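You operate a simulated robot arm through the tools that you are given. There is no shell and no other tool. Be economical: measure what you need, move in short steps, check, and stop when the job is done.

Carry out the task below with a simulated robot arm. There is one attempt and no reset: what you move stays moved.

## Task
Stack the grey box that says "12V" from the long counter top on top of the grey box marked "24V". Open the red drawer, take the green motor and leave it inside, then shut the drawer. Put one of the blue parts boxes from the long counter top on the white plate. Open the yellow drawer, take the white adaptor and leave it inside and shut the drawer again. The order is free. Set down upright: blue parts box, white adaptor.
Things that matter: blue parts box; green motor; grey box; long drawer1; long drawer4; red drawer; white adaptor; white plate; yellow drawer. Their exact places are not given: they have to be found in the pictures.

It is judged by the outcome, as a careful person would: the job done as asked, and still so three seconds after it is handed in. It fails if anything else is knocked over, pushed out of place, dropped, spilled or broken.

## Robot
A 6-joint arm with a fingered hand on a trunk, on a base that drives. Base frame: it is fixed to the floor where the robot stands at the start and does not move with it; the origin is under the middle of the robot, x ahead of it, y to its left, z up; the surface under the hand at the start is at about z = 0.82. Readings come in m, rad, newtons and seconds.
With the tool pointing down near the work surface it reaches from about 0.34 to 0.8 m from the robot's upright axis, wherever it stands. Its first joint turns from -2.007 to 2.007 rad. Places, roughly: blue parts box [0.75, 0, 0.75]; green motor (7x7x7 cm) [0.8, -0.5, 0.9]; grey box [0.75, 0, 0.75]; long drawer1 [0.6, -0.3, 0.7]; long drawer4 [0.6, 1.5, 0.7]; red drawer [0.5, -0.3, 0.7]; white adaptor (5x5x6 cm) [0.5, 1.5, 0.9]; white plate (9x9x1 cm) [0.8, 0.9, 0.8]; yellow drawer [0.5, 1.5, 0.7]. Payload 4 kg.
Tool frame: the origin (TCP) lies between the finger pads and is the grasp point; the fingertips stand 0.026 m ahead of it; z points along the fingers, y is the line along which they close. The gripper opens to 0.164 m. The gripper's body begins 0.073 m behind the TCP. The gripper is a hand of 5 fingers: y runs from the thumb to the fingers, the wrist lies at [0, 0, -0.239] in the tool frame, and closing takes about 1.5 s.
Orientation is that of the tool frame in the base frame, as a unit quaternion [w, x, y, z]. With the fingers straight down and closing along the base's y, the tool's x points along the base's -x, its y along +y and its z along -z.

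## Interface
- The arm moves only by the tool arm_command. Its arguments are lists of equal length, an entry for each row: "delta_pos": the shift along the base's x, y, z in m, a list of three; "rot": the turn, a rotation vector about the base's x, y, z in rad, a list of three. In form: {"delta_pos": [[x, y, z], ...], "rot": [[wx, wy, wz], ...]}. A call has 1 to 8 rows; each row shifts and turns the commanded pose from where the row before left it. "gripper" is the closure in counts, from 0 (fully open) to 255 (shut), set as the call begins (left out, the last holds). Rows are played at 5 a second. More than 0.05 m and 0.15 rad between two rows, or a gripper value outside its range, and nothing of the call is played. Where a pose cannot be reached the arm comes as near as it can. A force on the tool above 40 N (or 10 N above the force at the start of the call, whichever is more), or a blocked arm, ends the call early, and 0.2 s more pass. The fingers move at their own pace (about 0.045 m/s each) and stop on an object; they squeeze with about 26 N. The grip force told is the motor's: it shows also when the fingers shut on nothing. Time passes only in rows, and 0.2 s behind the last, so rows that do not move let the fingers close. It gives the time, the measured TCP pose, the force on the tool (base axes), the opening and the grip force at its end, in the units of the frame above (readings bear some noise), with the torque about the TCP (base axes, N m) and any sound that the robot's microphone picked up.
- Cameras (640 x 400 px; columns grow to the right, rows downward): "scene" is now at [0.0098, 0.1609, 1.7156]; the picture's right is [-0.31, -0.95, 0.00], its down [-0.78, 0.26, -0.58] and it looks along [0.55, -0.18, -0.82] (base axes); focal length 263 px, centre (320, 200). "wrist" rides on the gripper at [0.05, -0.07, -0.093] in the tool frame; the picture's right is [0.81, 0.59, 0.00], its down [-0.43, 0.60, -0.68] and it looks along [-0.40, 0.55, 0.74] (tool axes); focal length 270 px, centre (320, 200).
- grab_frame(camera): a new picture of that camera. The clock stands still meanwhile.
- move_column(by): slides the trunk up (or, below 0, down) by that many m; the arm and the scene camera ride with it, the base frame stays. It gives what a move gives, with no picture.
- drive_base(legs): drives the robot by 1 to 6 legs, each [ahead, left, turn to the left] in m, m and rad, along the robot's own axes; the way and the turn of a leg run together, so that a leg with both is an arc; at most 1.5 m and 3.142 rad a leg. The arm and the cameras ride along, it lands a little off, and it stops where it bumps. It gives what a move gives.
- move_fingers(finger1, finger2, finger3, finger4, thumb_bend): sets how far each is bent, from 0 (flat) to 100 (curled in); at 30 the hand is open as for a grip, at 70 the pads meet at the TCP. One left out holds its place. A second passes; each finger stops where it meets its share of the squeeze, and holds until it gets a number again. A gripper value or a shape takes the hand back. It gives what a move gives, with no picture; readings hold the bend of each and the force on the fingers (four entries, about 0 where the hand has none), thumb and palm.
- grasp_type(shape): the hand has 5 fingers and takes this shape, open, in about a second: jaw (thumb against the fingers, like two jaws); tri (thumb and two fingers); tip (a fingertip pinch); poke (one finger out to press); point (the index stretched); flat (the hand flat); cup (the hand cupped); fist (a fist). The gripper value then closes the fingers along that shape, each until it touches; the sizes above hold for jaw. It gives what a move gives, with no picture.
- aim_head(pan, tilt): turns the head with the scene camera to pan (to the left, within 2.705 rad either way) and tilt (down, from -0.506 to 1.204), counted from straight ahead of the robot. It gives what a move gives.
- locate(camera, pixels): for up to 12 pixels [column, row] of the newest picture of that camera ("zoom" is the newest enlarged one), the place [x, y, z] in the base frame of the surface seen there, good to about 0.003 m. The clock stands still meanwhile.
- zoom(camera, box): a new picture of the part [left, top, right, bottom] of that camera's present view, enlarged. The clock stands still meanwhile.
- job_done(): hands the job in; it is judged then, once.

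Go step by step. Measure first, check grasps and placings, and put right what went wrong. The budget is 124 turns and 118 pictures, counting those below and the enlarged ones. Unless the task says otherwise, let go and move clear before handing in.

The tools are called after ">>>" as name(argument=value, ...) on one line, values as JSON. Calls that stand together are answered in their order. arm_command: Moves the arm, as the interface text tells. Its arguments: {"type":"object","properties":{"delta_pos":{"type":"array","items":{"type":"array","items":{"type":"number"}}},"rot":{"type":"array","items":{"type":"array","items":{"type":"number"}}},"gripper":{"type":"number"}},"required":["delta_pos","rot"]} The other tools are called the same way: move_column (by) slides the trunk up or down; grasp_type (shape) gives the hand a shape; move_fingers (finger1, finger2, finger3, finger4, thumb_bend) moves the fingers one by one; drive_base (legs) drives the base; aim_head (pan, tilt) turns the head that bears the scene camera; grab_frame (camera) takes a picture; locate (camera, pixels) gives the place of the surface under pixels of a picture; zoom (camera, box) takes an enlarged picture of a part of a camera's view; job_done () hands the job in.

At the start:

```text
t: 0.0
tool_pos: [0.5829, 0.135, 1.1283]
orientation: [0.0, 0.0, 1.0, 0.0]
wrist_force: [0.1, 0.8, -1.0]
wrist_torque: [-0.01, 0.02, 0.03]
opening: 0.1635
grasp_force: 0.0
shape: jaw
bend: [30.0, 30.0, 30.0, 30.0, 30.0]
finger forces: [0.0, 0.0, 0.1, 0.0, 0.0, 0.1]
trunk travel left (down, up): [-0.775, 0.215]
robot x, y, heading: [-0.0022, -0.0032, -0.001]
head pan, tilt: [-0.319, 0.956]
```

scene: 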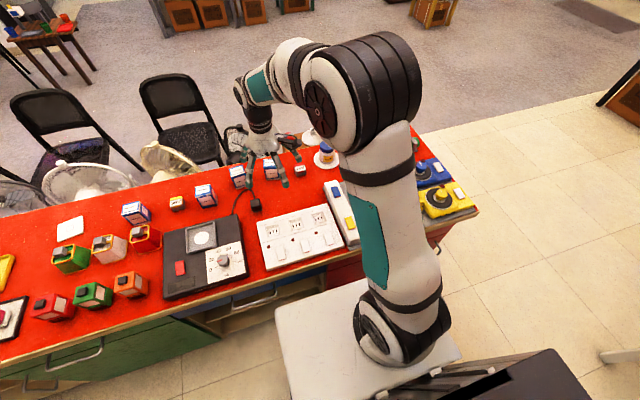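
wrist: 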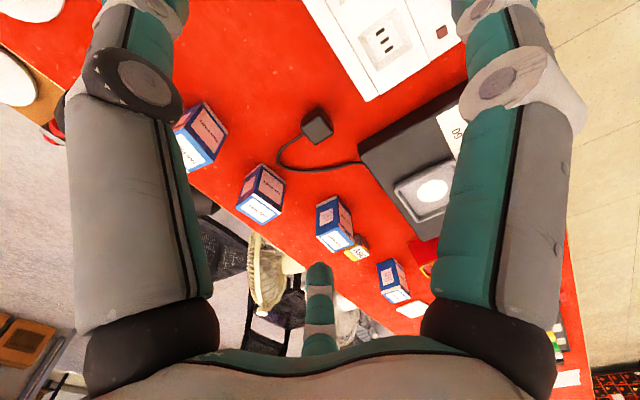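

The scene shows a red counter with blue-and-white boxes, a white square plate near (70,228) and drawers below. I'll look more closely at both ends.

>>> zoom(camera="scene", box=[0, 150, 260, 350])

>>> zoom(camera="scene", box=[220, 120, 480, 300])

>>> aim_head(pan=0.9, tilt=0.8)

>>> grab_frame(camera="scene")

```text
2.00 times, centred on (130, 250) of scene
```

zoom: 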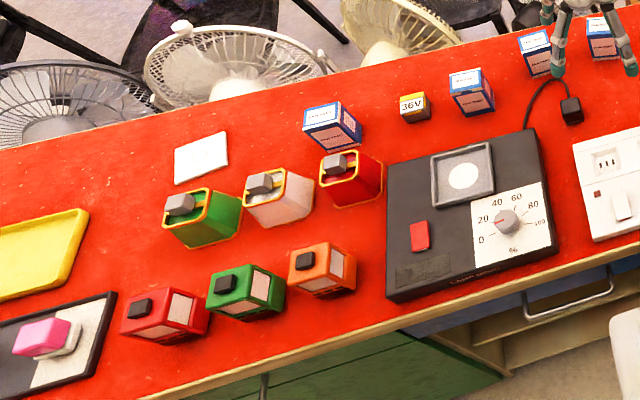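

```text
2.22 times, centred on (350, 210) of scene
```

zoom: 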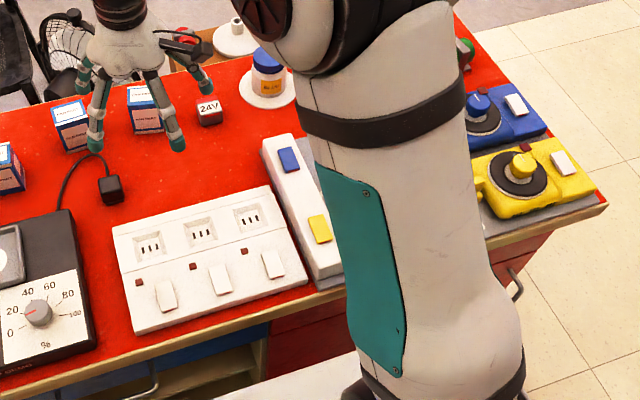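

```text
t: 1.4
tool_pos: [0.5828, 0.135, 1.1279]
orientation: [0.0, 0.001, 1.0, 0.0]
wrist_force: [-0.2, 0.1, 0.0]
wrist_torque: [0.01, -0.01, 0.01]
opening: 0.1638
grasp_force: 0.1
shape: jaw
bend: [30.0, 30.0, 30.0, 30.0, 30.0]
finger forces: [0.0, 0.0, 0.0, 0.0, 0.0, 0.0]
trunk travel left (down, up): [-0.775, 0.215]
robot x, y, heading: [0.0015, -0.0004, -0.001]
head pan, tilt: [0.901, 0.799]
```

```text
113 pictures are left
```

scene: 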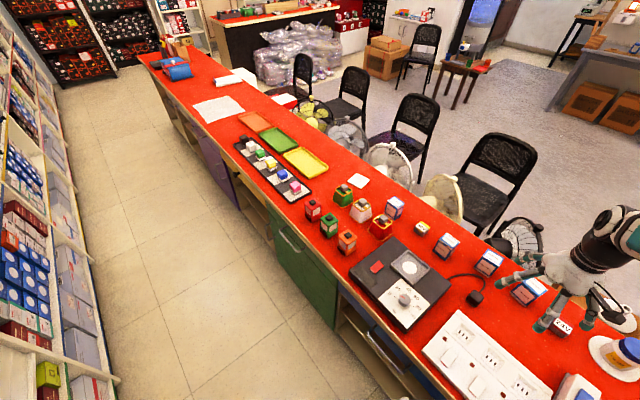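

Counter runs along y. I'll zoom into the middle and the far end and then look at the right end.

>>> zoom(camera="scene", box=[290, 160, 450, 260])

>>> locate(camera="scene", pixels=[[357, 181], [395, 205], [424, 229], [447, 243], [490, 262], [530, 288], [344, 193], [361, 210], [330, 226], [300, 250], [240, 200], [295, 188]])

>>> zoom(camera="scene", box=[140, 40, 360, 220])

>>> aim_head(pan=-0.75, tilt=0.9)

>>> grab_frame(camera="scene")

```text
4.00 times, centred on (370, 210) of scene
```

zoom: 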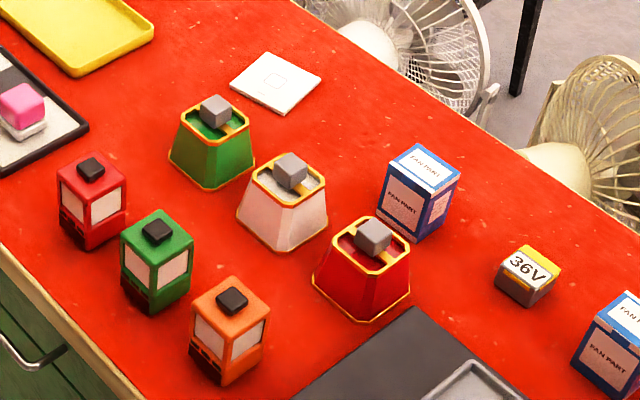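

```text
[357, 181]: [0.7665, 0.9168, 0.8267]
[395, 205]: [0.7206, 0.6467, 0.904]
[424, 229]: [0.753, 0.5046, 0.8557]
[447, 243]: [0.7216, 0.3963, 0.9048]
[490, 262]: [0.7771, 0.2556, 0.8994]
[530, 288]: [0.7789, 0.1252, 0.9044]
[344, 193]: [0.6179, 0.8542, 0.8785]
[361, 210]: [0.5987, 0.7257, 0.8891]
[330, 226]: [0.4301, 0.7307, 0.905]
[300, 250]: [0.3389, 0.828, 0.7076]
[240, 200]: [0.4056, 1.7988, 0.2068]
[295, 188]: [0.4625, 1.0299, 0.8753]
```

```text
2.22 times, centred on (250, 130) of scene
```

zoom: 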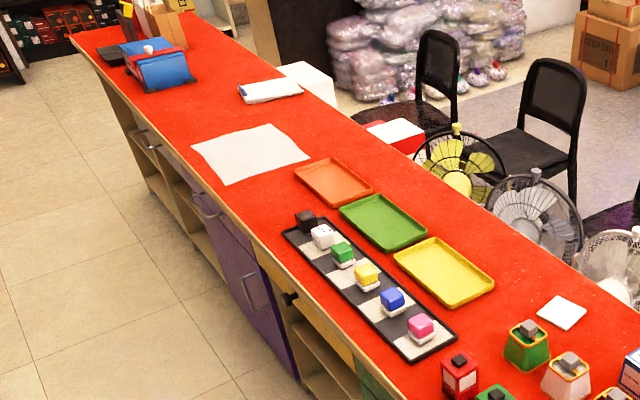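

```text
t: 3.1
tool_pos: [0.5813, 0.1349, 1.128]
orientation: [0.0, 0.0, 1.0, 0.0]
wrist_force: [0.2, 0.9, -0.4]
wrist_torque: [0.0, -0.05, -0.01]
opening: 0.1642
grasp_force: 0.0
shape: jaw
bend: [30.0, 30.0, 30.0, 30.0, 30.0]
finger forces: [0.1, 0.0, 0.1, 0.1, 0.1, 0.0]
trunk travel left (down, up): [-0.775, 0.215]
robot x, y, heading: [-0.0021, 0.003, -0.002]
head pan, tilt: [-0.75, 0.901]
```

```text
110 pictures are left
```

scene: 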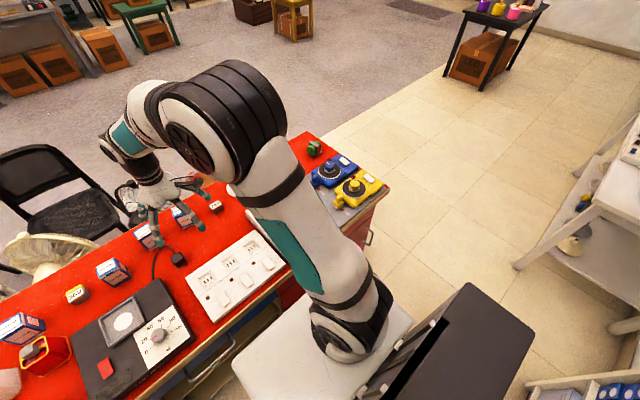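

Green motor at (315,149); 24V box at (215,206). Zoom for labels and the right end.

>>> zoom(camera="scene", box=[110, 130, 270, 250])

>>> zoom(camera="scene", box=[260, 120, 400, 260])

>>> locate(camera="scene", pixels=[[215, 206], [312, 144], [316, 152], [300, 160], [385, 188], [369, 237], [342, 182], [325, 190], [350, 195]])

```text
3.33 times, centred on (190, 190) of scene
```

zoom: 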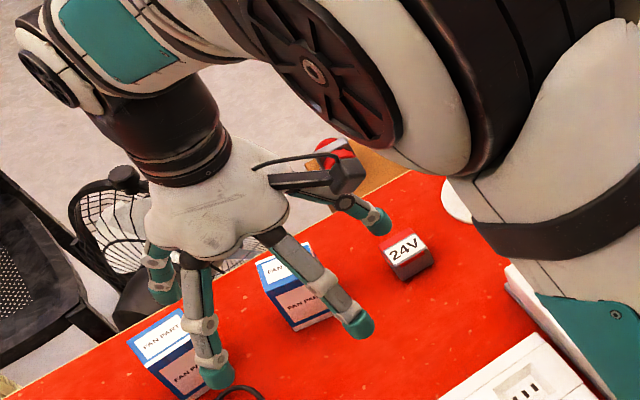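

```text
2.86 times, centred on (330, 190) of scene
```

zoom: 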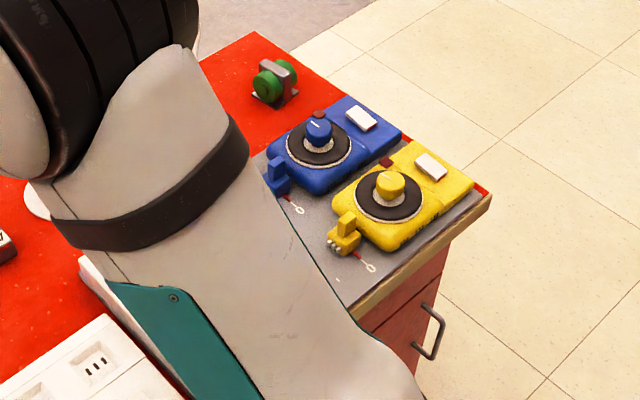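

```text
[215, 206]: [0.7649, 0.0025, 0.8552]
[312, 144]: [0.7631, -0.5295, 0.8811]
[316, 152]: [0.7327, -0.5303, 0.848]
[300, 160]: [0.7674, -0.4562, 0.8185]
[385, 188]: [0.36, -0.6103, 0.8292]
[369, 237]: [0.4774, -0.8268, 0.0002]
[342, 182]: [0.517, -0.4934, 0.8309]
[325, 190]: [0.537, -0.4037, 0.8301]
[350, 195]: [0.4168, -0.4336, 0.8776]
```

No 12V box seen yet; it may be hidden by the arm. I'll drive back and right to look at that end and the red drawer's front.

>>> drive_base(legs=[[-0.45, 0, 0], [0, -0.35, 0]])

>>> aim_head(pan=0.0, tilt=0.8)

>>> grab_frame(camera="scene")

```text
t: 5.5
tool_pos: [0.2063, 0.1382, 1.1276]
orientation: [-0.001, -0.004, 1.0, 0.0]
wrist_force: [1.0, 0.3, -1.1]
wrist_torque: [0.02, 0.04, 0.01]
opening: 0.1641
grasp_force: 0.1
shape: jaw
bend: [30.0, 30.0, 30.0, 30.0, 30.0]
finger forces: [0.1, 0.0, 0.0, 0.0, 0.0, 0.0]
trunk travel left (down, up): [-0.775, 0.215]
robot x, y, heading: [-0.3791, -0.0015, 0.012]
head pan, tilt: [-0.75, 0.901]
stopped in leg 1: the robot was blocked; the commanded pose is now the measured one
```

```text
t: 6.6
tool_pos: [0.2054, 0.1376, 1.1284]
orientation: [0.001, -0.003, 1.0, 0.0]
wrist_force: [0.7, 0.7, -0.1]
wrist_torque: [0.01, 0.0, -0.03]
opening: 0.1637
grasp_force: 0.1
shape: jaw
bend: [30.0, 30.0, 30.0, 30.0, 30.0]
finger forces: [0.1, 0.0, 0.0, 0.1, 0.0, 0.0]
trunk travel left (down, up): [-0.775, 0.215]
robot x, y, heading: [-0.3781, -0.0042, 0.009]
head pan, tilt: [0.0, 0.799]
```

```text
107 pictures are left
```

scene: 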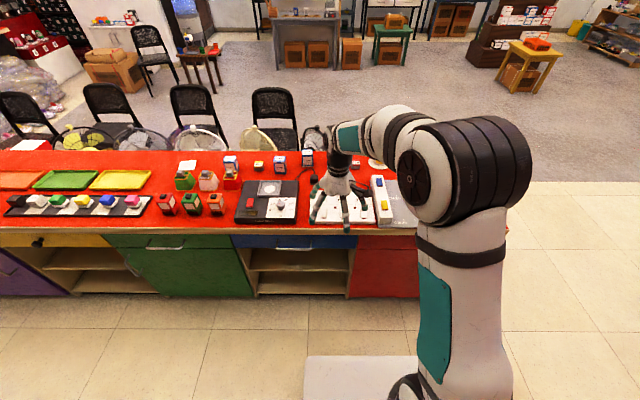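

Blocked at x=-0.38 by shelving behind; I'll come slightly forward and slide right.

>>> drive_base(legs=[[0.04, 0, 0], [0, -0.6, 0]])

>>> aim_head(pan=0.35, tilt=0.8)

>>> grab_frame(camera="scene")

```text
t: 10.4
tool_pos: [0.2501, -0.4506, 1.1294]
orientation: [0.001, -0.007, 1.0, 0.001]
wrist_force: [-0.4, 0.0, 0.7]
wrist_torque: [-0.01, 0.02, 0.04]
opening: 0.1642
grasp_force: 0.0
shape: jaw
bend: [30.0, 30.0, 30.0, 30.0, 30.0]
finger forces: [0.1, 0.0, 0.0, 0.0, 0.2, 0.1]
trunk travel left (down, up): [-0.775, 0.215]
robot x, y, heading: [-0.3293, -0.5924, 0.01]
head pan, tilt: [0.0, 0.799]
```

```text
t: 11.2
tool_pos: [0.2504, -0.4496, 1.129]
orientation: [0.0, -0.008, 1.0, 0.0]
wrist_force: [-0.1, 0.5, 0.0]
wrist_torque: [0.02, 0.02, -0.01]
opening: 0.1639
grasp_force: 0.1
shape: jaw
bend: [30.0, 30.0, 30.0, 30.0, 30.0]
finger forces: [0.0, 0.1, 0.1, 0.0, 0.0, 0.1]
trunk travel left (down, up): [-0.775, 0.215]
robot x, y, heading: [-0.3287, -0.5885, 0.016]
head pan, tilt: [0.351, 0.799]
```

```text
106 pictures are left
```

scene: 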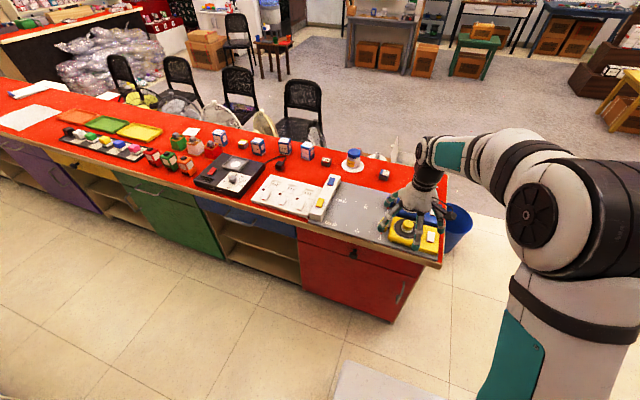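

>>> zoom(camera="scene", box=[240, 120, 460, 260])

>>> locate(camera="scene", pixels=[[384, 172], [326, 160], [352, 254], [402, 290], [353, 161], [372, 205], [300, 228], [440, 268], [352, 275], [300, 285], [279, 145], [355, 248]])

>>> zoom(camera="scene", box=[280, 220, 440, 320])

```text
2.86 times, centred on (350, 190) of scene
```

zoom: 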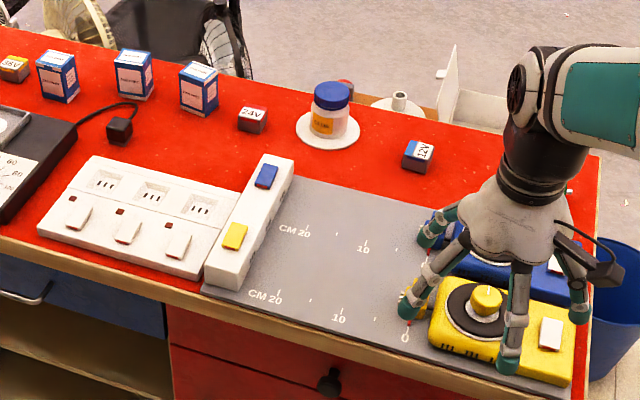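

```text
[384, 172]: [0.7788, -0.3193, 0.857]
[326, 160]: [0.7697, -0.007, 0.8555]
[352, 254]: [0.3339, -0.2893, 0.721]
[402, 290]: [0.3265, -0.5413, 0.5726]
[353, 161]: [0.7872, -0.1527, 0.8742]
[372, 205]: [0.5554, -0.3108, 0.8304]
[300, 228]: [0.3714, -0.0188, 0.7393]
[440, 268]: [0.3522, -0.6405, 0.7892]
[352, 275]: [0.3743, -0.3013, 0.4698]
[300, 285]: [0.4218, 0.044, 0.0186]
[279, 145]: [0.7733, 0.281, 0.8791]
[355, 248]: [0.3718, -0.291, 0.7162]
```

```text
4.00 times, centred on (360, 270) of scene
```

zoom: 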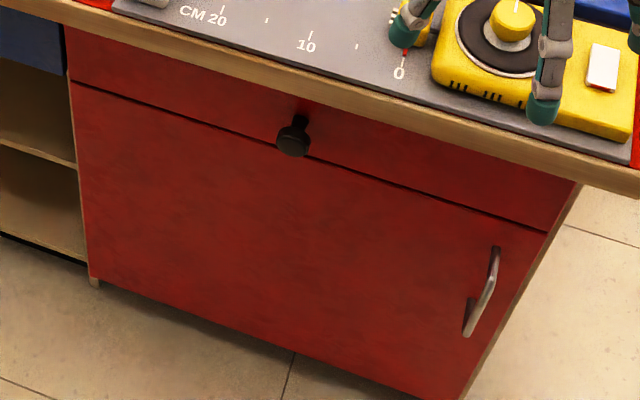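

12V box at (0.78,-0.32), 24V at (0.77,0), red drawer knob at (0.335,-0.29,0.72). Drive to stand in front of the two grey boxes, with the hand turned 90° to close along x.

>>> locate(camera="scene", pixels=[[342, 368], [400, 385]])

>>> drive_base(legs=[[0, 0.39, 0], [0.36, 0, 0]])

>>> arm_command(delta_pos=[[0, 0, 0], [0, 0, 0], [0, 0, 0], [0, 0, 0], [0, 0, 0], [0, 0, 0], [0, 0, 0], [0, 0, 0]], rot=[[0, 0, 0.15], [0, 0, 0.15], [0, 0, 0.15], [0, 0, 0.15], [0, 0, 0.15], [0, 0, 0.15], [0, 0, 0.15], [0, 0, 0.15]])

>>> aim_head(pan=-0.2, tilt=0.9)

>>> grab_frame(camera="scene")

>>> grab_frame(camera="wrist")

```text
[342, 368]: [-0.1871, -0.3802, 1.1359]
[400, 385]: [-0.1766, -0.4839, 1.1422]
```

```text
t: 15.6
tool_pos: [0.6108, -0.0667, 1.1289]
orientation: [0.0, -0.001, 1.0, 0.0]
wrist_force: [-0.2, 0.2, -1.0]
wrist_torque: [0.02, -0.03, 0.0]
opening: 0.1639
grasp_force: 0.0
shape: jaw
bend: [30.0, 30.0, 30.0, 30.0, 30.0]
finger forces: [0.1, 0.0, 0.1, 0.0, 0.0, 0.0]
trunk travel left (down, up): [-0.775, 0.215]
robot x, y, heading: [0.0276, -0.2014, 0.0]
head pan, tilt: [0.351, 0.799]
```

```text
t: 17.4
tool_pos: [0.6095, -0.0658, 1.1291]
orientation: [0.0, -0.567, 0.823, 0.0]
wrist_force: [-1.1, 0.4, 0.0]
wrist_torque: [-0.02, 0.0, -0.02]
opening: 0.1639
grasp_force: 0.0
shape: jaw
bend: [30.0, 30.0, 30.0, 30.0, 30.0]
finger forces: [0.0, 0.0, 0.0, 0.0, 0.0, 0.0]
trunk travel left (down, up): [-0.775, 0.215]
robot x, y, heading: [0.0271, -0.2039, 0.004]
head pan, tilt: [0.351, 0.799]
```

```text
t: 18.4
tool_pos: [0.6097, -0.0671, 1.1293]
orientation: [0.0, -0.566, 0.825, 0.0]
wrist_force: [-0.3, 0.5, 0.3]
wrist_torque: [-0.01, 0.01, 0.01]
opening: 0.1639
grasp_force: 0.0
shape: jaw
bend: [30.0, 30.0, 30.0, 30.0, 30.0]
finger forces: [0.0, 0.0, 0.0, 0.1, 0.1, 0.1]
trunk travel left (down, up): [-0.775, 0.215]
robot x, y, heading: [0.0275, -0.206, 0.002]
head pan, tilt: [-0.201, 0.901]
```

```text
103 pictures are left
```

scene: 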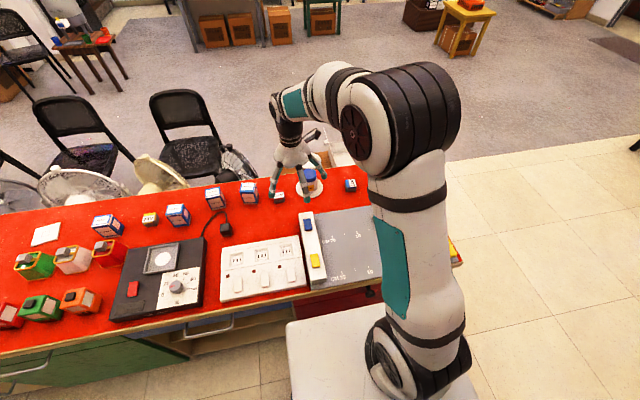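

```text
102 pictures are left
```

wrist: 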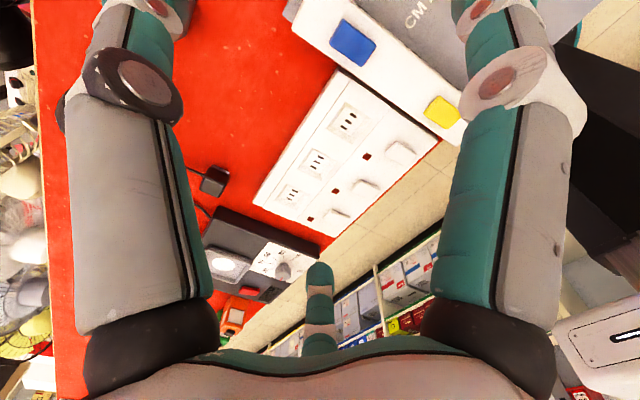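

Turn the remaining 0.37 rad and measure the two small boxes precisely.

>>> zoom(camera="scene", box=[260, 160, 380, 235])

>>> arm_command(delta_pos=[[0, -0.05, 0], [0, -0.05, 0], [0, -0.05, 0], [0, -0.05, 0], [0, -0.05, 0], [0.05, 0, 0]], rot=[[0, 0, 0.15], [0, 0, 0.15], [0, 0, 0.07], [0, 0, 0], [0, 0, 0], [0, 0, 0]])

>>> zoom(camera="scene", box=[260, 140, 400, 235])

```text
5.33 times, centred on (320, 198) of scene
```

zoom: 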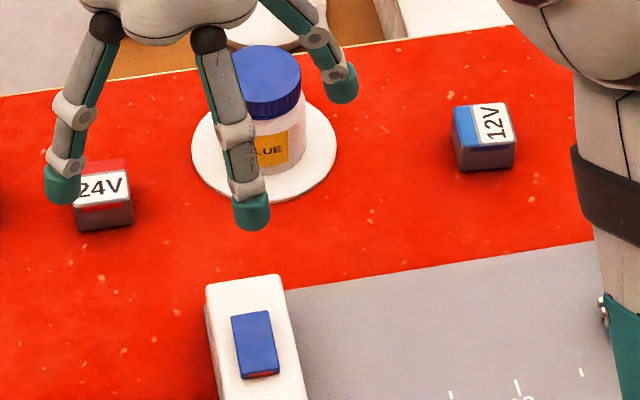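

```text
t: 19.8
tool_pos: [0.6523, -0.1962, 1.1115]
orientation: [-0.02, -0.688, 0.725, -0.024]
wrist_force: [0.7, -0.7, 0.3]
wrist_torque: [-0.02, 0.05, -0.02]
opening: 0.1638
grasp_force: 0.2
shape: jaw
bend: [30.0, 30.0, 30.0, 30.0, 30.0]
finger forces: [0.1, 0.0, 0.2, 0.0, 0.0, 0.0]
out of reach, approached as far as the arm can: row 3, 4, 5, 6
trunk travel left (down, up): [-0.775, 0.215]
robot x, y, heading: [0.0269, -0.1998, 0.006]
head pan, tilt: [-0.201, 0.901]
```

```text
4.21 times, centred on (330, 188) of scene
```

zoom: 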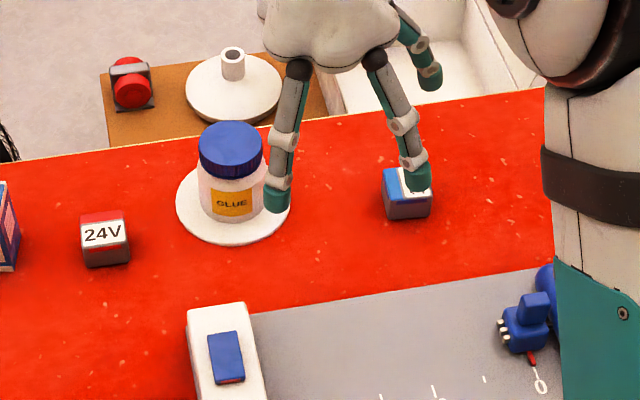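

The arm hit its limit at this height. I'll shift the base right 0.12 m and lower the trunk so the reach improves.

>>> drive_base(legs=[[0, -0.12, 0]])

>>> move_column(by=-0.1)

>>> arm_command(delta_pos=[[0, 0, 0]], rot=[[0, 0, 0]])

>>> zoom(camera="scene", box=[200, 120, 400, 245])

```text
t: 21.0
tool_pos: [0.6511, -0.3154, 1.1135]
orientation: [-0.018, -0.688, 0.725, -0.024]
wrist_force: [0.3, -0.5, 0.1]
wrist_torque: [0.06, -0.01, 0.03]
opening: 0.1638
grasp_force: 0.0
shape: jaw
bend: [30.0, 30.0, 30.0, 30.0, 30.0]
finger forces: [0.0, 0.0, 0.0, 0.1, 0.0, 0.1]
trunk travel left (down, up): [-0.775, 0.215]
robot x, y, heading: [0.0265, -0.3248, 0.004]
head pan, tilt: [-0.201, 0.901]
```

```text
t: 22.3
tool_pos: [0.6507, -0.3134, 1.0142]
orientation: [-0.019, -0.688, 0.725, -0.025]
wrist_force: [-1.1, 1.1, 0.0]
wrist_torque: [-0.03, 0.0, 0.04]
opening: 0.1639
grasp_force: 0.1
shape: jaw
bend: [30.0, 30.0, 30.0, 30.0, 30.0]
finger forces: [0.1, 0.0, 0.1, 0.0, 0.1, 0.0]
trunk travel left (down, up): [-0.675, 0.315]
robot x, y, heading: [0.025, -0.3232, 0.003]
head pan, tilt: [-0.201, 0.901]
```

```text
t: 22.7
tool_pos: [0.6508, -0.312, 1.0133]
orientation: [-0.019, -0.688, 0.725, -0.024]
wrist_force: [0.1, 0.1, -0.6]
wrist_torque: [0.02, -0.02, 0.0]
opening: 0.1639
grasp_force: 0.0
shape: jaw
bend: [30.0, 30.0, 30.0, 30.0, 30.0]
finger forces: [0.1, 0.0, 0.0, 0.0, 0.0, 0.0]
trunk travel left (down, up): [-0.675, 0.315]
robot x, y, heading: [0.0293, -0.3232, 0.009]
head pan, tilt: [-0.201, 0.901]
```

```text
3.20 times, centred on (300, 182) of scene
```

zoom: 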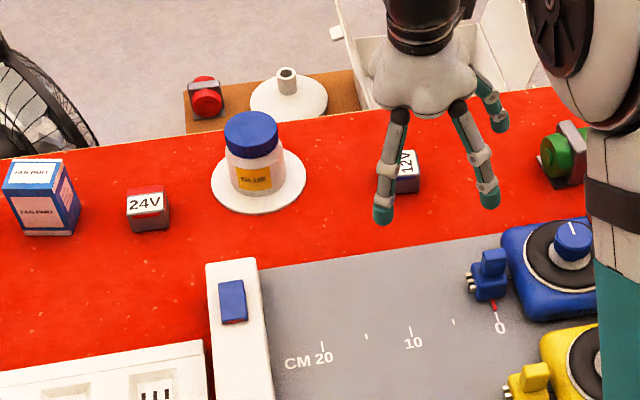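

I want to understand the hand's geometry, so zoom in on the hand.

>>> zoom(camera="scene", box=[300, 110, 370, 200])

>>> grab_frame(camera="wrist")

>>> locate(camera="wrist", pixels=[[130, 80], [500, 80], [320, 270], [140, 230], [500, 230], [160, 5], [470, 20], [320, 340]])

```text
4.44 times, centred on (335, 155) of scene
```

zoom: 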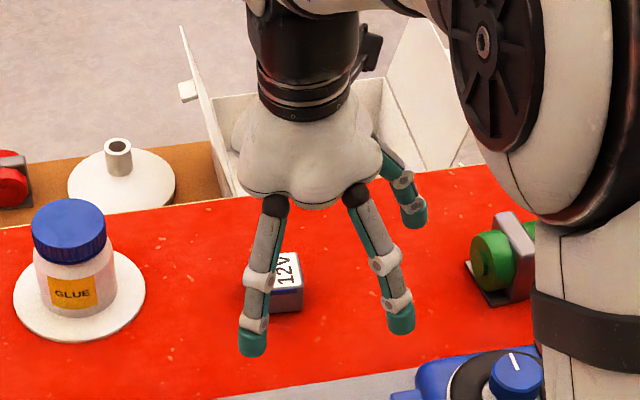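

```text
97 pictures are left
```

wrist: 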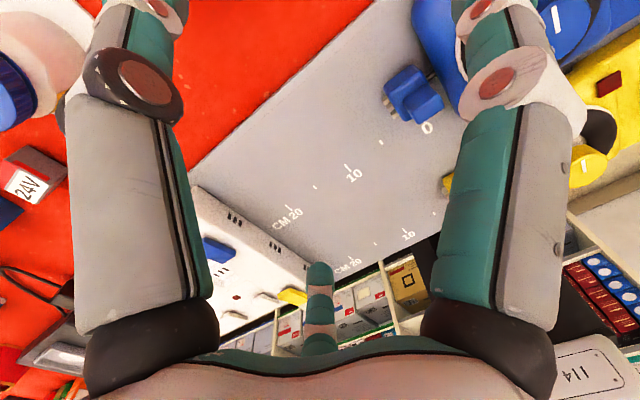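

```text
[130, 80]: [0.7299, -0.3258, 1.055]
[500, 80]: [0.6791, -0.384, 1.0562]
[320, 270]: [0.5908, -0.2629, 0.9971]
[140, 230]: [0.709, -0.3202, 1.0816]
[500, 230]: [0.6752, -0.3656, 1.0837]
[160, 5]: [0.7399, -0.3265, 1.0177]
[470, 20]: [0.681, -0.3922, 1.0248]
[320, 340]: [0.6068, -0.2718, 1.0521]
```

Digits are arranged around the TCP with the thumb at +x. I'll square the tool, move over the 12V box and descend part way.

>>> locate(camera="zoom", pixels=[[288, 260], [288, 280], [297, 257], [290, 302]])

>>> arm_command(delta_pos=[[0.03, -0.003, -0.02], [0.033, -0.003, -0.02], [0.033, 0, -0.02], [0.032, 0, -0.02]], rot=[[0.061, 0.005, 0.053], [0, 0, 0], [0, 0, 0], [0, 0, 0]])

>>> zoom(camera="scene", box=[280, 110, 390, 220])

```text
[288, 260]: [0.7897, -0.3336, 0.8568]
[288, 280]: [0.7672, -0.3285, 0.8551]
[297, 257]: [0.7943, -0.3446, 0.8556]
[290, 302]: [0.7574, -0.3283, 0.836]
```

```text
t: 23.7
tool_pos: [0.7695, -0.2466, 0.9336]
orientation: [0.001, -0.702, 0.712, -0.006]
wrist_force: [-5.2, -5.8, 17.4]
wrist_torque: [1.55, -0.41, 0.32]
opening: 0.164
grasp_force: 0.2
shape: jaw
bend: [30.0, 30.0, 30.0, 28.0, 30.0]
finger forces: [0.1, 0.0, 0.0, 18.6, 0.0, 0.0]
out of reach, approached as far as the arm can: row 1, 2, 3, 4
trunk travel left (down, up): [-0.675, 0.315]
robot x, y, heading: [0.0279, -0.3183, 0.004]
head pan, tilt: [-0.201, 0.901]
```

```text
3.64 times, centred on (335, 165) of scene
```

zoom: 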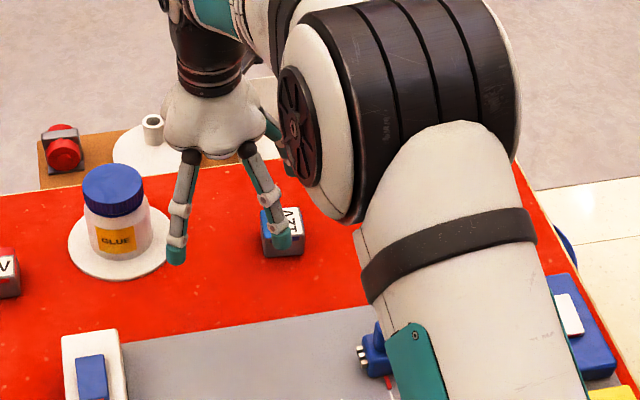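

The IK slipped sideways to y=-0.247 and a finger is pressing (18 N) on the glue bottle. Raise straight up at once.

>>> arm_command(delta_pos=[[0, 0, 0.04], [0, 0, 0.05]], rot=[[0, 0, 0], [0, 0, 0]])

>>> zoom(camera="scene", box=[240, 110, 390, 220])

```text
t: 24.3
tool_pos: [0.7679, -0.2411, 1.0196]
orientation: [-0.001, -0.704, 0.71, -0.004]
wrist_force: [0.3, 0.1, -0.1]
wrist_torque: [0.02, 0.0, -0.01]
opening: 0.1639
grasp_force: 0.0
shape: jaw
bend: [30.0, 30.0, 30.0, 30.0, 30.0]
finger forces: [0.0, 0.1, 0.0, 0.1, 0.0, 0.1]
out of reach, approached as far as the arm can: row 1
trunk travel left (down, up): [-0.675, 0.315]
robot x, y, heading: [0.027, -0.3237, 0.008]
head pan, tilt: [-0.201, 0.901]
```

```text
3.64 times, centred on (315, 165) of scene
```

zoom: 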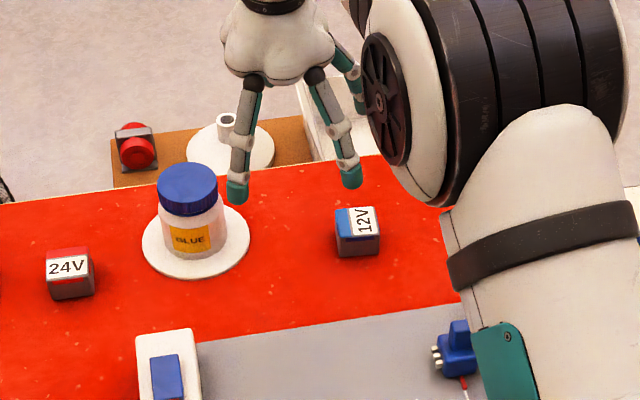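

Bottle still upright on its plate. I'll test reaching y=-0.32 at this safe height.

>>> arm_command(delta_pos=[[0, -0.025, 0], [0, -0.025, 0], [0, -0.027, 0], [0, 0, 0]], rot=[[0, 0, 0], [0, 0, 0], [0, 0, 0], [0, 0, 0]])

```text
t: 25.3
tool_pos: [0.7604, -0.2599, 1.016]
orientation: [-0.005, -0.698, 0.716, -0.009]
wrist_force: [0.3, -0.1, 0.0]
wrist_torque: [0.0, 0.01, 0.03]
opening: 0.1638
grasp_force: 0.0
shape: jaw
bend: [30.0, 30.0, 30.0, 30.0, 30.0]
finger forces: [0.0, 0.0, 0.1, 0.0, 0.0, 0.0]
out of reach, approached as far as the arm can: row 1, 2, 3
trunk travel left (down, up): [-0.675, 0.315]
robot x, y, heading: [0.026, -0.3216, 0.007]
head pan, tilt: [-0.201, 0.901]
```

A joint limit near this yaw: the target must lie to the robot's left. I'll drive the base right 0.12 m.

>>> drive_base(legs=[[0, -0.13, 0]])

>>> arm_command(delta_pos=[[0.01, 0.025, 0], [0, 0.025, 0]], rot=[[0, 0, 0], [0, 0, 0.0]])

>>> aim_head(pan=0.0, tilt=0.9)

>>> zoom(camera="scene", box=[220, 90, 400, 210])

```text
t: 26.6
tool_pos: [0.7593, -0.3904, 1.0155]
orientation: [-0.004, -0.698, 0.716, -0.009]
wrist_force: [-0.1, -0.5, -0.2]
wrist_torque: [0.03, -0.04, -0.02]
opening: 0.164
grasp_force: 0.0
shape: jaw
bend: [30.0, 30.0, 30.0, 30.0, 30.0]
finger forces: [0.1, 0.0, 0.1, 0.0, 0.0, 0.0]
trunk travel left (down, up): [-0.675, 0.315]
robot x, y, heading: [0.0333, -0.4537, 0.008]
head pan, tilt: [-0.201, 0.901]
```

```text
t: 27.2
tool_pos: [0.7723, -0.3385, 1.0162]
orientation: [-0.004, -0.699, 0.715, -0.01]
wrist_force: [0.9, -0.3, -0.6]
wrist_torque: [-0.02, 0.0, -0.01]
opening: 0.1639
grasp_force: 0.1
shape: jaw
bend: [30.0, 30.0, 30.0, 30.0, 30.0]
finger forces: [0.1, 0.1, 0.0, 0.1, 0.0, 0.0]
trunk travel left (down, up): [-0.675, 0.315]
robot x, y, heading: [0.0275, -0.4543, 0.006]
head pan, tilt: [-0.201, 0.901]
```

```text
t: 27.9
tool_pos: [0.7711, -0.3399, 1.0169]
orientation: [-0.005, -0.698, 0.716, -0.01]
wrist_force: [-0.1, 0.2, 0.6]
wrist_torque: [-0.03, 0.02, -0.02]
opening: 0.1638
grasp_force: 0.1
shape: jaw
bend: [30.0, 30.0, 30.0, 30.0, 30.0]
finger forces: [0.0, 0.0, 0.0, 0.0, 0.0, 0.0]
trunk travel left (down, up): [-0.675, 0.315]
robot x, y, heading: [0.029, -0.4538, 0.007]
head pan, tilt: [0.0, 0.901]
```

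```text
3.33 times, centred on (310, 150) of scene
```

zoom: 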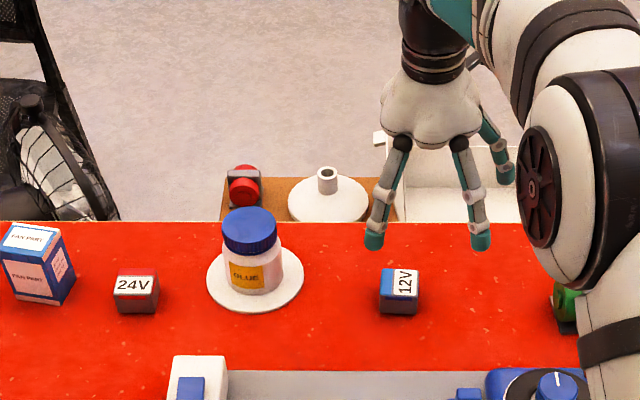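

Clear view now. Measure the 12V and 24V tops and the bottle.

>>> locate(camera="zoom", pixels=[[385, 272], [416, 272], [416, 294], [384, 294], [400, 308], [120, 277], [155, 277], [155, 293], [118, 294], [136, 305], [250, 215], [250, 270]])

```text
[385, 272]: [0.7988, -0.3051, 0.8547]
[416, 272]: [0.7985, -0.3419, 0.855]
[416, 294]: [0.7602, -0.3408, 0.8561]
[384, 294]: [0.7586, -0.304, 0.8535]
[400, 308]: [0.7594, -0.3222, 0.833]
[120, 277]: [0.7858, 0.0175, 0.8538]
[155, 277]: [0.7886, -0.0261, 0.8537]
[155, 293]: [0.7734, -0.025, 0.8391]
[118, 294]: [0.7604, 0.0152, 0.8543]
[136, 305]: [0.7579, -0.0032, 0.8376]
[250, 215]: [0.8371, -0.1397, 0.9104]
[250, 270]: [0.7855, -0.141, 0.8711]
```

12V centre (0.779,-0.323), top 0.855; 24V centre (0.777,-0.004). Descend over the 12V.

>>> arm_command(delta_pos=[[0.008, 0.017, 0], [0, 0, -0.04], [0, 0, -0.04], [0, 0, -0.037], [0, 0, 0]], rot=[[0, 0, 0], [0, 0, 0], [0, 0, 0], [0, 0, 0], [0, 0, 0]])

>>> zoom(camera="scene", box=[220, 90, 400, 210])

```text
t: 29.1
tool_pos: [0.7791, -0.3233, 0.8987]
orientation: [-0.005, -0.699, 0.715, -0.01]
wrist_force: [-0.2, 0.8, 0.8]
wrist_torque: [0.01, 0.01, -0.03]
opening: 0.1637
grasp_force: 0.1
shape: jaw
bend: [30.0, 30.0, 30.0, 30.0, 30.0]
finger forces: [0.1, 0.0, 0.1, 0.1, 0.0, 0.0]
trunk travel left (down, up): [-0.675, 0.315]
robot x, y, heading: [0.03, -0.4518, 0.007]
head pan, tilt: [0.0, 0.901]
```

```text
3.33 times, centred on (310, 150) of scene
```

zoom: 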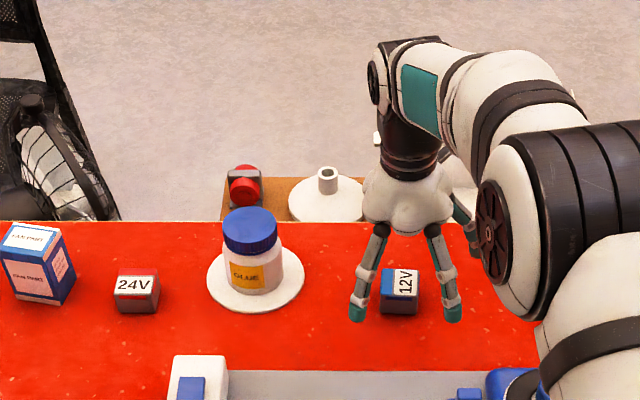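

Centred. Descend to TCP z≈0.852 and close.

>>> arm_command(delta_pos=[[0, 0, -0.025], [0, 0, -0.022]], rot=[[0, 0, 0], [0, 0, 0]])

>>> arm_command(delta_pos=[[0, 0, 0], [0, 0, 0], [0, 0, 0], [0, 0, 0], [0, 0, 0], [0, 0, 0], [0, 0, 0], [0, 0, 0]], rot=[[0, 0, 0], [0, 0, 0], [0, 0, 0], [0, 0, 0], [0, 0, 0], [0, 0, 0], [0, 0, 0], [0, 0, 0]], gripper=255)

>>> zoom(camera="scene", box=[290, 130, 380, 200])

```text
t: 29.7
tool_pos: [0.7786, -0.3219, 0.8514]
orientation: [-0.004, -0.698, 0.716, -0.01]
wrist_force: [-0.6, 0.6, -0.6]
wrist_torque: [-0.02, -0.02, 0.02]
opening: 0.1638
grasp_force: 0.0
shape: jaw
bend: [30.0, 30.0, 30.0, 30.0, 30.0]
finger forces: [0.1, 0.1, 0.0, 0.1, 0.0, 0.1]
trunk travel left (down, up): [-0.675, 0.315]
robot x, y, heading: [0.031, -0.4531, 0.006]
head pan, tilt: [0.0, 0.901]
```

```text
t: 31.5
tool_pos: [0.7798, -0.3236, 0.8506]
orientation: [-0.005, -0.698, 0.716, -0.01]
wrist_force: [-0.5, -0.1, 0.3]
wrist_torque: [0.0, 0.01, -0.02]
opening: 0.0448
grasp_force: 25.5
shape: jaw
bend: [53.0, 49.0, 50.0, 48.0, 70.0]
finger forces: [22.8, 18.4, 19.6, 22.1, 24.4, 0.1]
trunk travel left (down, up): [-0.675, 0.315]
robot x, y, heading: [0.0293, -0.4552, 0.006]
head pan, tilt: [0.0, 0.901]
```

```text
5.71 times, centred on (335, 165) of scene
```

zoom: 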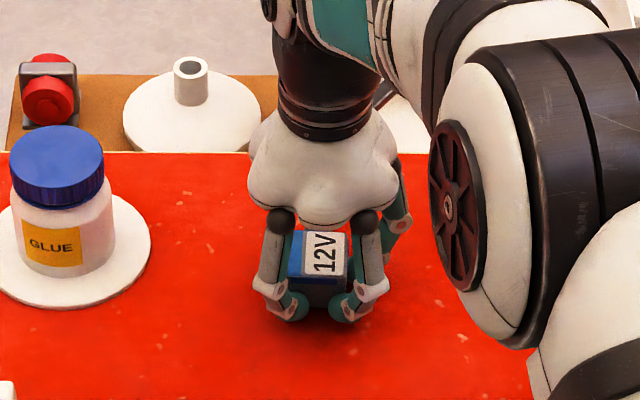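

Firm grip (opening 0.045, all digits in contact). Lift, then drive left 0.32 m.

>>> arm_command(delta_pos=[[0, 0, 0.03], [0, 0, 0.05], [0, 0, 0.05], [0, 0, 0.05]], rot=[[0, 0, 0], [0, 0, 0], [0, 0, 0], [0, 0, 0]])

>>> drive_base(legs=[[0, 0.32, 0]])

>>> zoom(camera="scene", box=[250, 90, 430, 210])

```text
t: 32.5
tool_pos: [0.7747, -0.3237, 1.0335]
orientation: [-0.004, -0.698, 0.716, -0.008]
wrist_force: [-0.1, 0.9, 0.0]
wrist_torque: [0.05, -0.03, -0.05]
opening: 0.045
grasp_force: 25.6
shape: jaw
bend: [53.0, 49.0, 50.0, 48.0, 70.0]
finger forces: [22.6, 18.5, 19.7, 22.2, 24.5, 0.0]
trunk travel left (down, up): [-0.675, 0.315]
robot x, y, heading: [0.0335, -0.4541, 0.003]
head pan, tilt: [0.0, 0.901]
```

```text
t: 34.7
tool_pos: [0.7745, -0.0074, 1.0334]
orientation: [-0.005, -0.698, 0.716, -0.009]
wrist_force: [-0.3, 0.2, -0.5]
wrist_torque: [-0.05, -0.02, -0.04]
opening: 0.0446
grasp_force: 26.7
shape: jaw
bend: [53.0, 49.0, 50.0, 48.0, 70.0]
finger forces: [22.7, 18.6, 19.7, 22.0, 24.6, 0.0]
trunk travel left (down, up): [-0.675, 0.315]
robot x, y, heading: [0.0268, -0.1352, 0.0]
head pan, tilt: [0.0, 0.901]
```

```text
3.33 times, centred on (340, 150) of scene
```

zoom: 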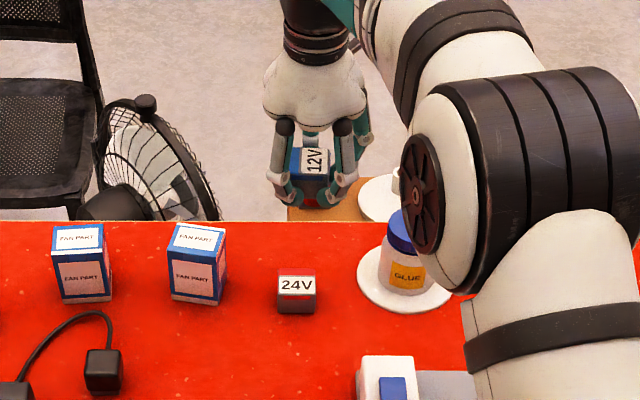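

Measure 24V once more and the held box's front face.

>>> locate(camera="zoom", pixels=[[279, 277], [314, 277], [314, 292], [279, 292], [297, 307], [312, 190], [315, 152], [180, 230], [222, 230], [173, 252], [214, 258], [405, 220]])

```text
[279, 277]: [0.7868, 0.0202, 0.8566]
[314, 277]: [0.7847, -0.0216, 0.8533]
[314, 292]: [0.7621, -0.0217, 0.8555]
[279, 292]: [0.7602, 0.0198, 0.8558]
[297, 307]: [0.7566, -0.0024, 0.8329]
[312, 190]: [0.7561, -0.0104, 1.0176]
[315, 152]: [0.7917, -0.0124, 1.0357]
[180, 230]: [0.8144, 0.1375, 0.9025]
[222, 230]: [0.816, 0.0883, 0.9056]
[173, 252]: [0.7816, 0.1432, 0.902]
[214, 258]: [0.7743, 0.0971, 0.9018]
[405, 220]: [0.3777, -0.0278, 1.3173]
```

Align (+0.003,+0.006) and lower to just above contact.

>>> arm_command(delta_pos=[[0.003, 0.006, 0], [0, 0, -0.05], [0, 0, -0.05], [0, 0, -0.035], [0, 0, 0]], rot=[[0, 0, 0], [0, 0, 0], [0, 0, 0], [0, 0, 0], [0, 0, 0]])

>>> zoom(camera="scene", box=[300, 130, 390, 200])

```text
t: 35.9
tool_pos: [0.7779, -0.0022, 0.8977]
orientation: [-0.004, -0.698, 0.716, -0.009]
wrist_force: [-0.5, 0.7, -0.3]
wrist_torque: [0.02, 0.02, 0.0]
opening: 0.0449
grasp_force: 26.1
shape: jaw
bend: [53.0, 49.0, 50.0, 48.0, 70.0]
finger forces: [22.7, 18.6, 19.6, 22.1, 24.6, 0.0]
trunk travel left (down, up): [-0.675, 0.315]
robot x, y, heading: [0.0293, -0.1348, 0.004]
head pan, tilt: [0.0, 0.901]
```

```text
5.71 times, centred on (345, 165) of scene
```

zoom: 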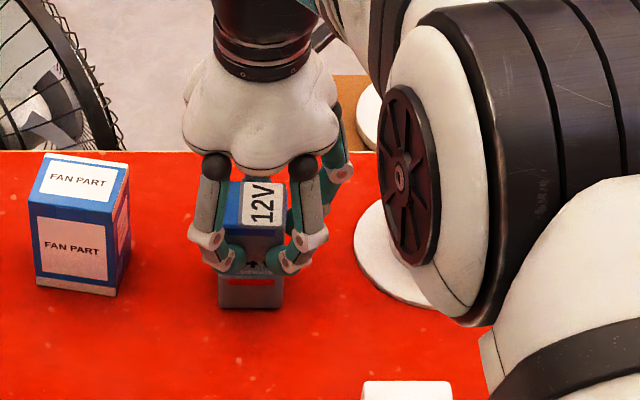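

Aligned well. Lower in small steps until light contact.

>>> arm_command(delta_pos=[[0, 0, -0.005], [0, 0, -0.004], [0, 0, -0.002], [0, 0, 0]], rot=[[0, 0, 0], [0, 0, 0], [0, 0, 0], [0, 0, 0]])

```text
t: 36.9
tool_pos: [0.777, 0.0004, 0.8864]
orientation: [-0.004, -0.698, 0.716, -0.009]
wrist_force: [0.4, 0.0, 0.8]
wrist_torque: [-0.01, 0.03, 0.01]
opening: 0.0451
grasp_force: 26.0
shape: jaw
bend: [53.0, 49.0, 50.0, 48.0, 70.0]
finger forces: [22.8, 18.5, 19.7, 22.2, 24.7, 0.1]
trunk travel left (down, up): [-0.675, 0.315]
robot x, y, heading: [0.0237, -0.1362, 0.004]
head pan, tilt: [0.0, 0.901]
```

>>> arm_command(delta_pos=[[0, 0, -0.001], [0, 0, -0.001], [0, 0, 0]], rot=[[0, 0, 0], [0, 0, 0], [0, 0, 0]])

```text
t: 37.7
tool_pos: [0.7776, -0.002, 0.8861]
orientation: [-0.003, -0.698, 0.716, -0.009]
wrist_force: [0.9, -1.4, 8.9]
wrist_torque: [0.0, -0.16, -0.04]
opening: 0.0452
grasp_force: 25.8
shape: jaw
bend: [53.0, 49.0, 50.0, 48.0, 70.0]
finger forces: [23.5, 18.9, 20.0, 22.9, 25.7, 0.0]
trunk travel left (down, up): [-0.675, 0.315]
robot x, y, heading: [0.0272, -0.135, 0.003]
head pan, tilt: [0.0, 0.901]
```

Contact at 9 N. Open part way to keep clear of neighbours, then rise.

>>> arm_command(delta_pos=[[0, 0, 0], [0, 0, 0], [0, 0, 0], [0, 0, 0], [0, 0, 0], [0, 0, 0]], rot=[[0, 0, 0], [0, 0, 0], [0, 0, 0], [0, 0, 0], [0, 0, 0], [0, 0, 0]], gripper=90)

>>> arm_command(delta_pos=[[0, 0, 0.03], [0, 0, 0.05], [0, 0, 0.05]], rot=[[0, 0, 0], [0, 0, 0], [0, 0, 0]])

>>> zoom(camera="scene", box=[250, 90, 430, 210])

```text
t: 39.1
tool_pos: [0.7771, -0.0007, 0.8849]
orientation: [-0.005, -0.698, 0.716, -0.009]
wrist_force: [0.2, 0.4, 0.7]
wrist_torque: [0.03, 0.02, 0.01]
opening: 0.1057
grasp_force: 0.1
shape: jaw
bend: [31.0, 31.0, 31.0, 31.0, 70.0]
finger forces: [0.1, 0.0, 0.1, 0.1, 0.0, 0.0]
trunk travel left (down, up): [-0.675, 0.315]
robot x, y, heading: [0.0261, -0.1357, 0.004]
head pan, tilt: [0.0, 0.901]
```

```text
t: 39.9
tool_pos: [0.7779, -0.0019, 1.0166]
orientation: [-0.004, -0.698, 0.716, -0.008]
wrist_force: [1.2, 0.1, 0.6]
wrist_torque: [0.03, 0.0, -0.01]
opening: 0.1056
grasp_force: 0.1
shape: jaw
bend: [31.0, 31.0, 31.0, 31.0, 70.0]
finger forces: [0.0, 0.1, 0.0, 0.0, 0.0, 0.1]
trunk travel left (down, up): [-0.675, 0.315]
robot x, y, heading: [0.0273, -0.137, 0.007]
head pan, tilt: [0.0, 0.901]
```

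```text
3.33 times, centred on (340, 150) of scene
```

zoom: 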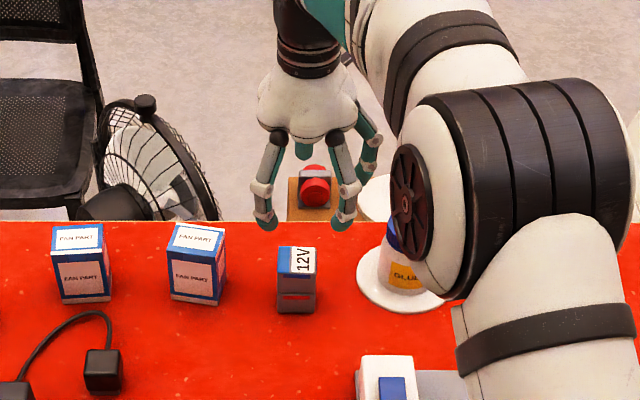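

Stack is good. Next the FAN PART box at about (0.78,0.255): drive left 0.26 m with the hand raised and reopen it.

>>> drive_base(legs=[[0, 0.26, 0]])

>>> arm_command(delta_pos=[[0, 0, 0], [0, 0, 0], [0, 0, 0]], rot=[[0, 0, 0], [0, 0, 0], [0, 0, 0]], gripper=0)

>>> zoom(camera="scene", box=[250, 90, 430, 210])

```text
t: 41.7
tool_pos: [0.7777, 0.2617, 1.015]
orientation: [-0.004, -0.699, 0.715, -0.009]
wrist_force: [0.7, 0.2, -0.6]
wrist_torque: [-0.02, 0.01, 0.02]
opening: 0.1056
grasp_force: 0.0
shape: jaw
bend: [31.0, 31.0, 31.0, 31.0, 70.0]
finger forces: [0.0, 0.1, 0.0, 0.0, 0.0, 0.0]
trunk travel left (down, up): [-0.675, 0.315]
robot x, y, heading: [0.023, 0.1253, 0.009]
head pan, tilt: [0.0, 0.901]
```

```text
t: 42.5
tool_pos: [0.7762, 0.2607, 1.0172]
orientation: [-0.004, -0.699, 0.715, -0.009]
wrist_force: [-1.1, -0.3, -0.8]
wrist_torque: [-0.01, -0.02, 0.03]
opening: 0.1641
grasp_force: 0.1
shape: jaw
bend: [30.0, 30.0, 30.0, 30.0, 30.0]
finger forces: [0.0, 0.0, 0.1, 0.0, 0.0, 0.0]
trunk travel left (down, up): [-0.675, 0.315]
robot x, y, heading: [0.0243, 0.1216, 0.008]
head pan, tilt: [0.0, 0.901]
```

```text
3.33 times, centred on (340, 150) of scene
```

zoom: 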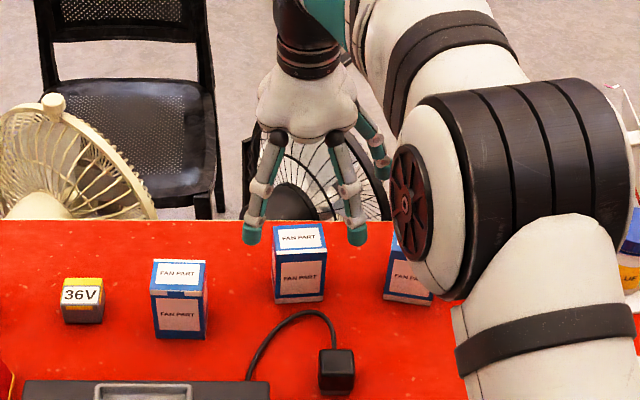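

>>> locate(camera="zoom", pixels=[[276, 228], [322, 228], [325, 250], [276, 253], [300, 280], [391, 260], [200, 275], [154, 275], [203, 264]])

```text
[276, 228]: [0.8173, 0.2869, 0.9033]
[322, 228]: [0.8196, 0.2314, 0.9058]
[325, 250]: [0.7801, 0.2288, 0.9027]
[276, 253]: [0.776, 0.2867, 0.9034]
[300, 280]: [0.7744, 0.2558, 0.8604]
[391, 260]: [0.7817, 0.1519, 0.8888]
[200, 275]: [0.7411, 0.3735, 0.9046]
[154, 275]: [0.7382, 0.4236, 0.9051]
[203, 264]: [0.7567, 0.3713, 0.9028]
```

Box centre (0.798,0.258), top 0.904. Align and descend part way, watching for reach limits.

>>> arm_command(delta_pos=[[0.02, -0.001, 0], [0, 0, -0.04], [0, 0, 0]], rot=[[0, 0, 0], [0, 0, 0], [0, 0, 0]])

>>> zoom(camera="scene", box=[250, 90, 430, 210])

```text
t: 43.3
tool_pos: [0.7973, 0.2609, 0.9751]
orientation: [-0.005, -0.699, 0.715, -0.009]
wrist_force: [0.2, 0.2, -0.3]
wrist_torque: [-0.01, 0.0, 0.0]
opening: 0.1639
grasp_force: 0.1
shape: jaw
bend: [30.0, 30.0, 30.0, 30.0, 30.0]
finger forces: [0.0, 0.0, 0.0, 0.0, 0.0, 0.0]
trunk travel left (down, up): [-0.675, 0.315]
robot x, y, heading: [0.0271, 0.1221, 0.006]
head pan, tilt: [0.0, 0.901]
```

```text
3.33 times, centred on (340, 150) of scene
```

zoom: 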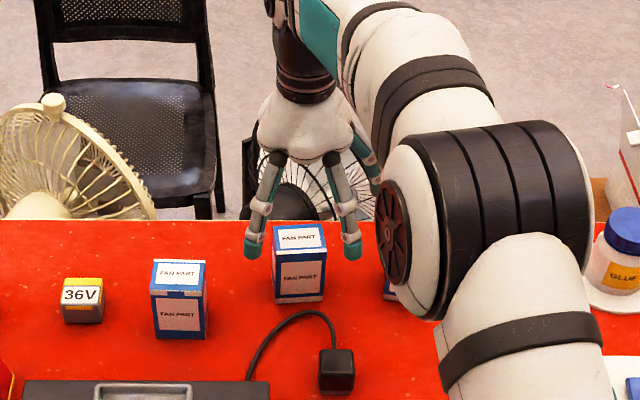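

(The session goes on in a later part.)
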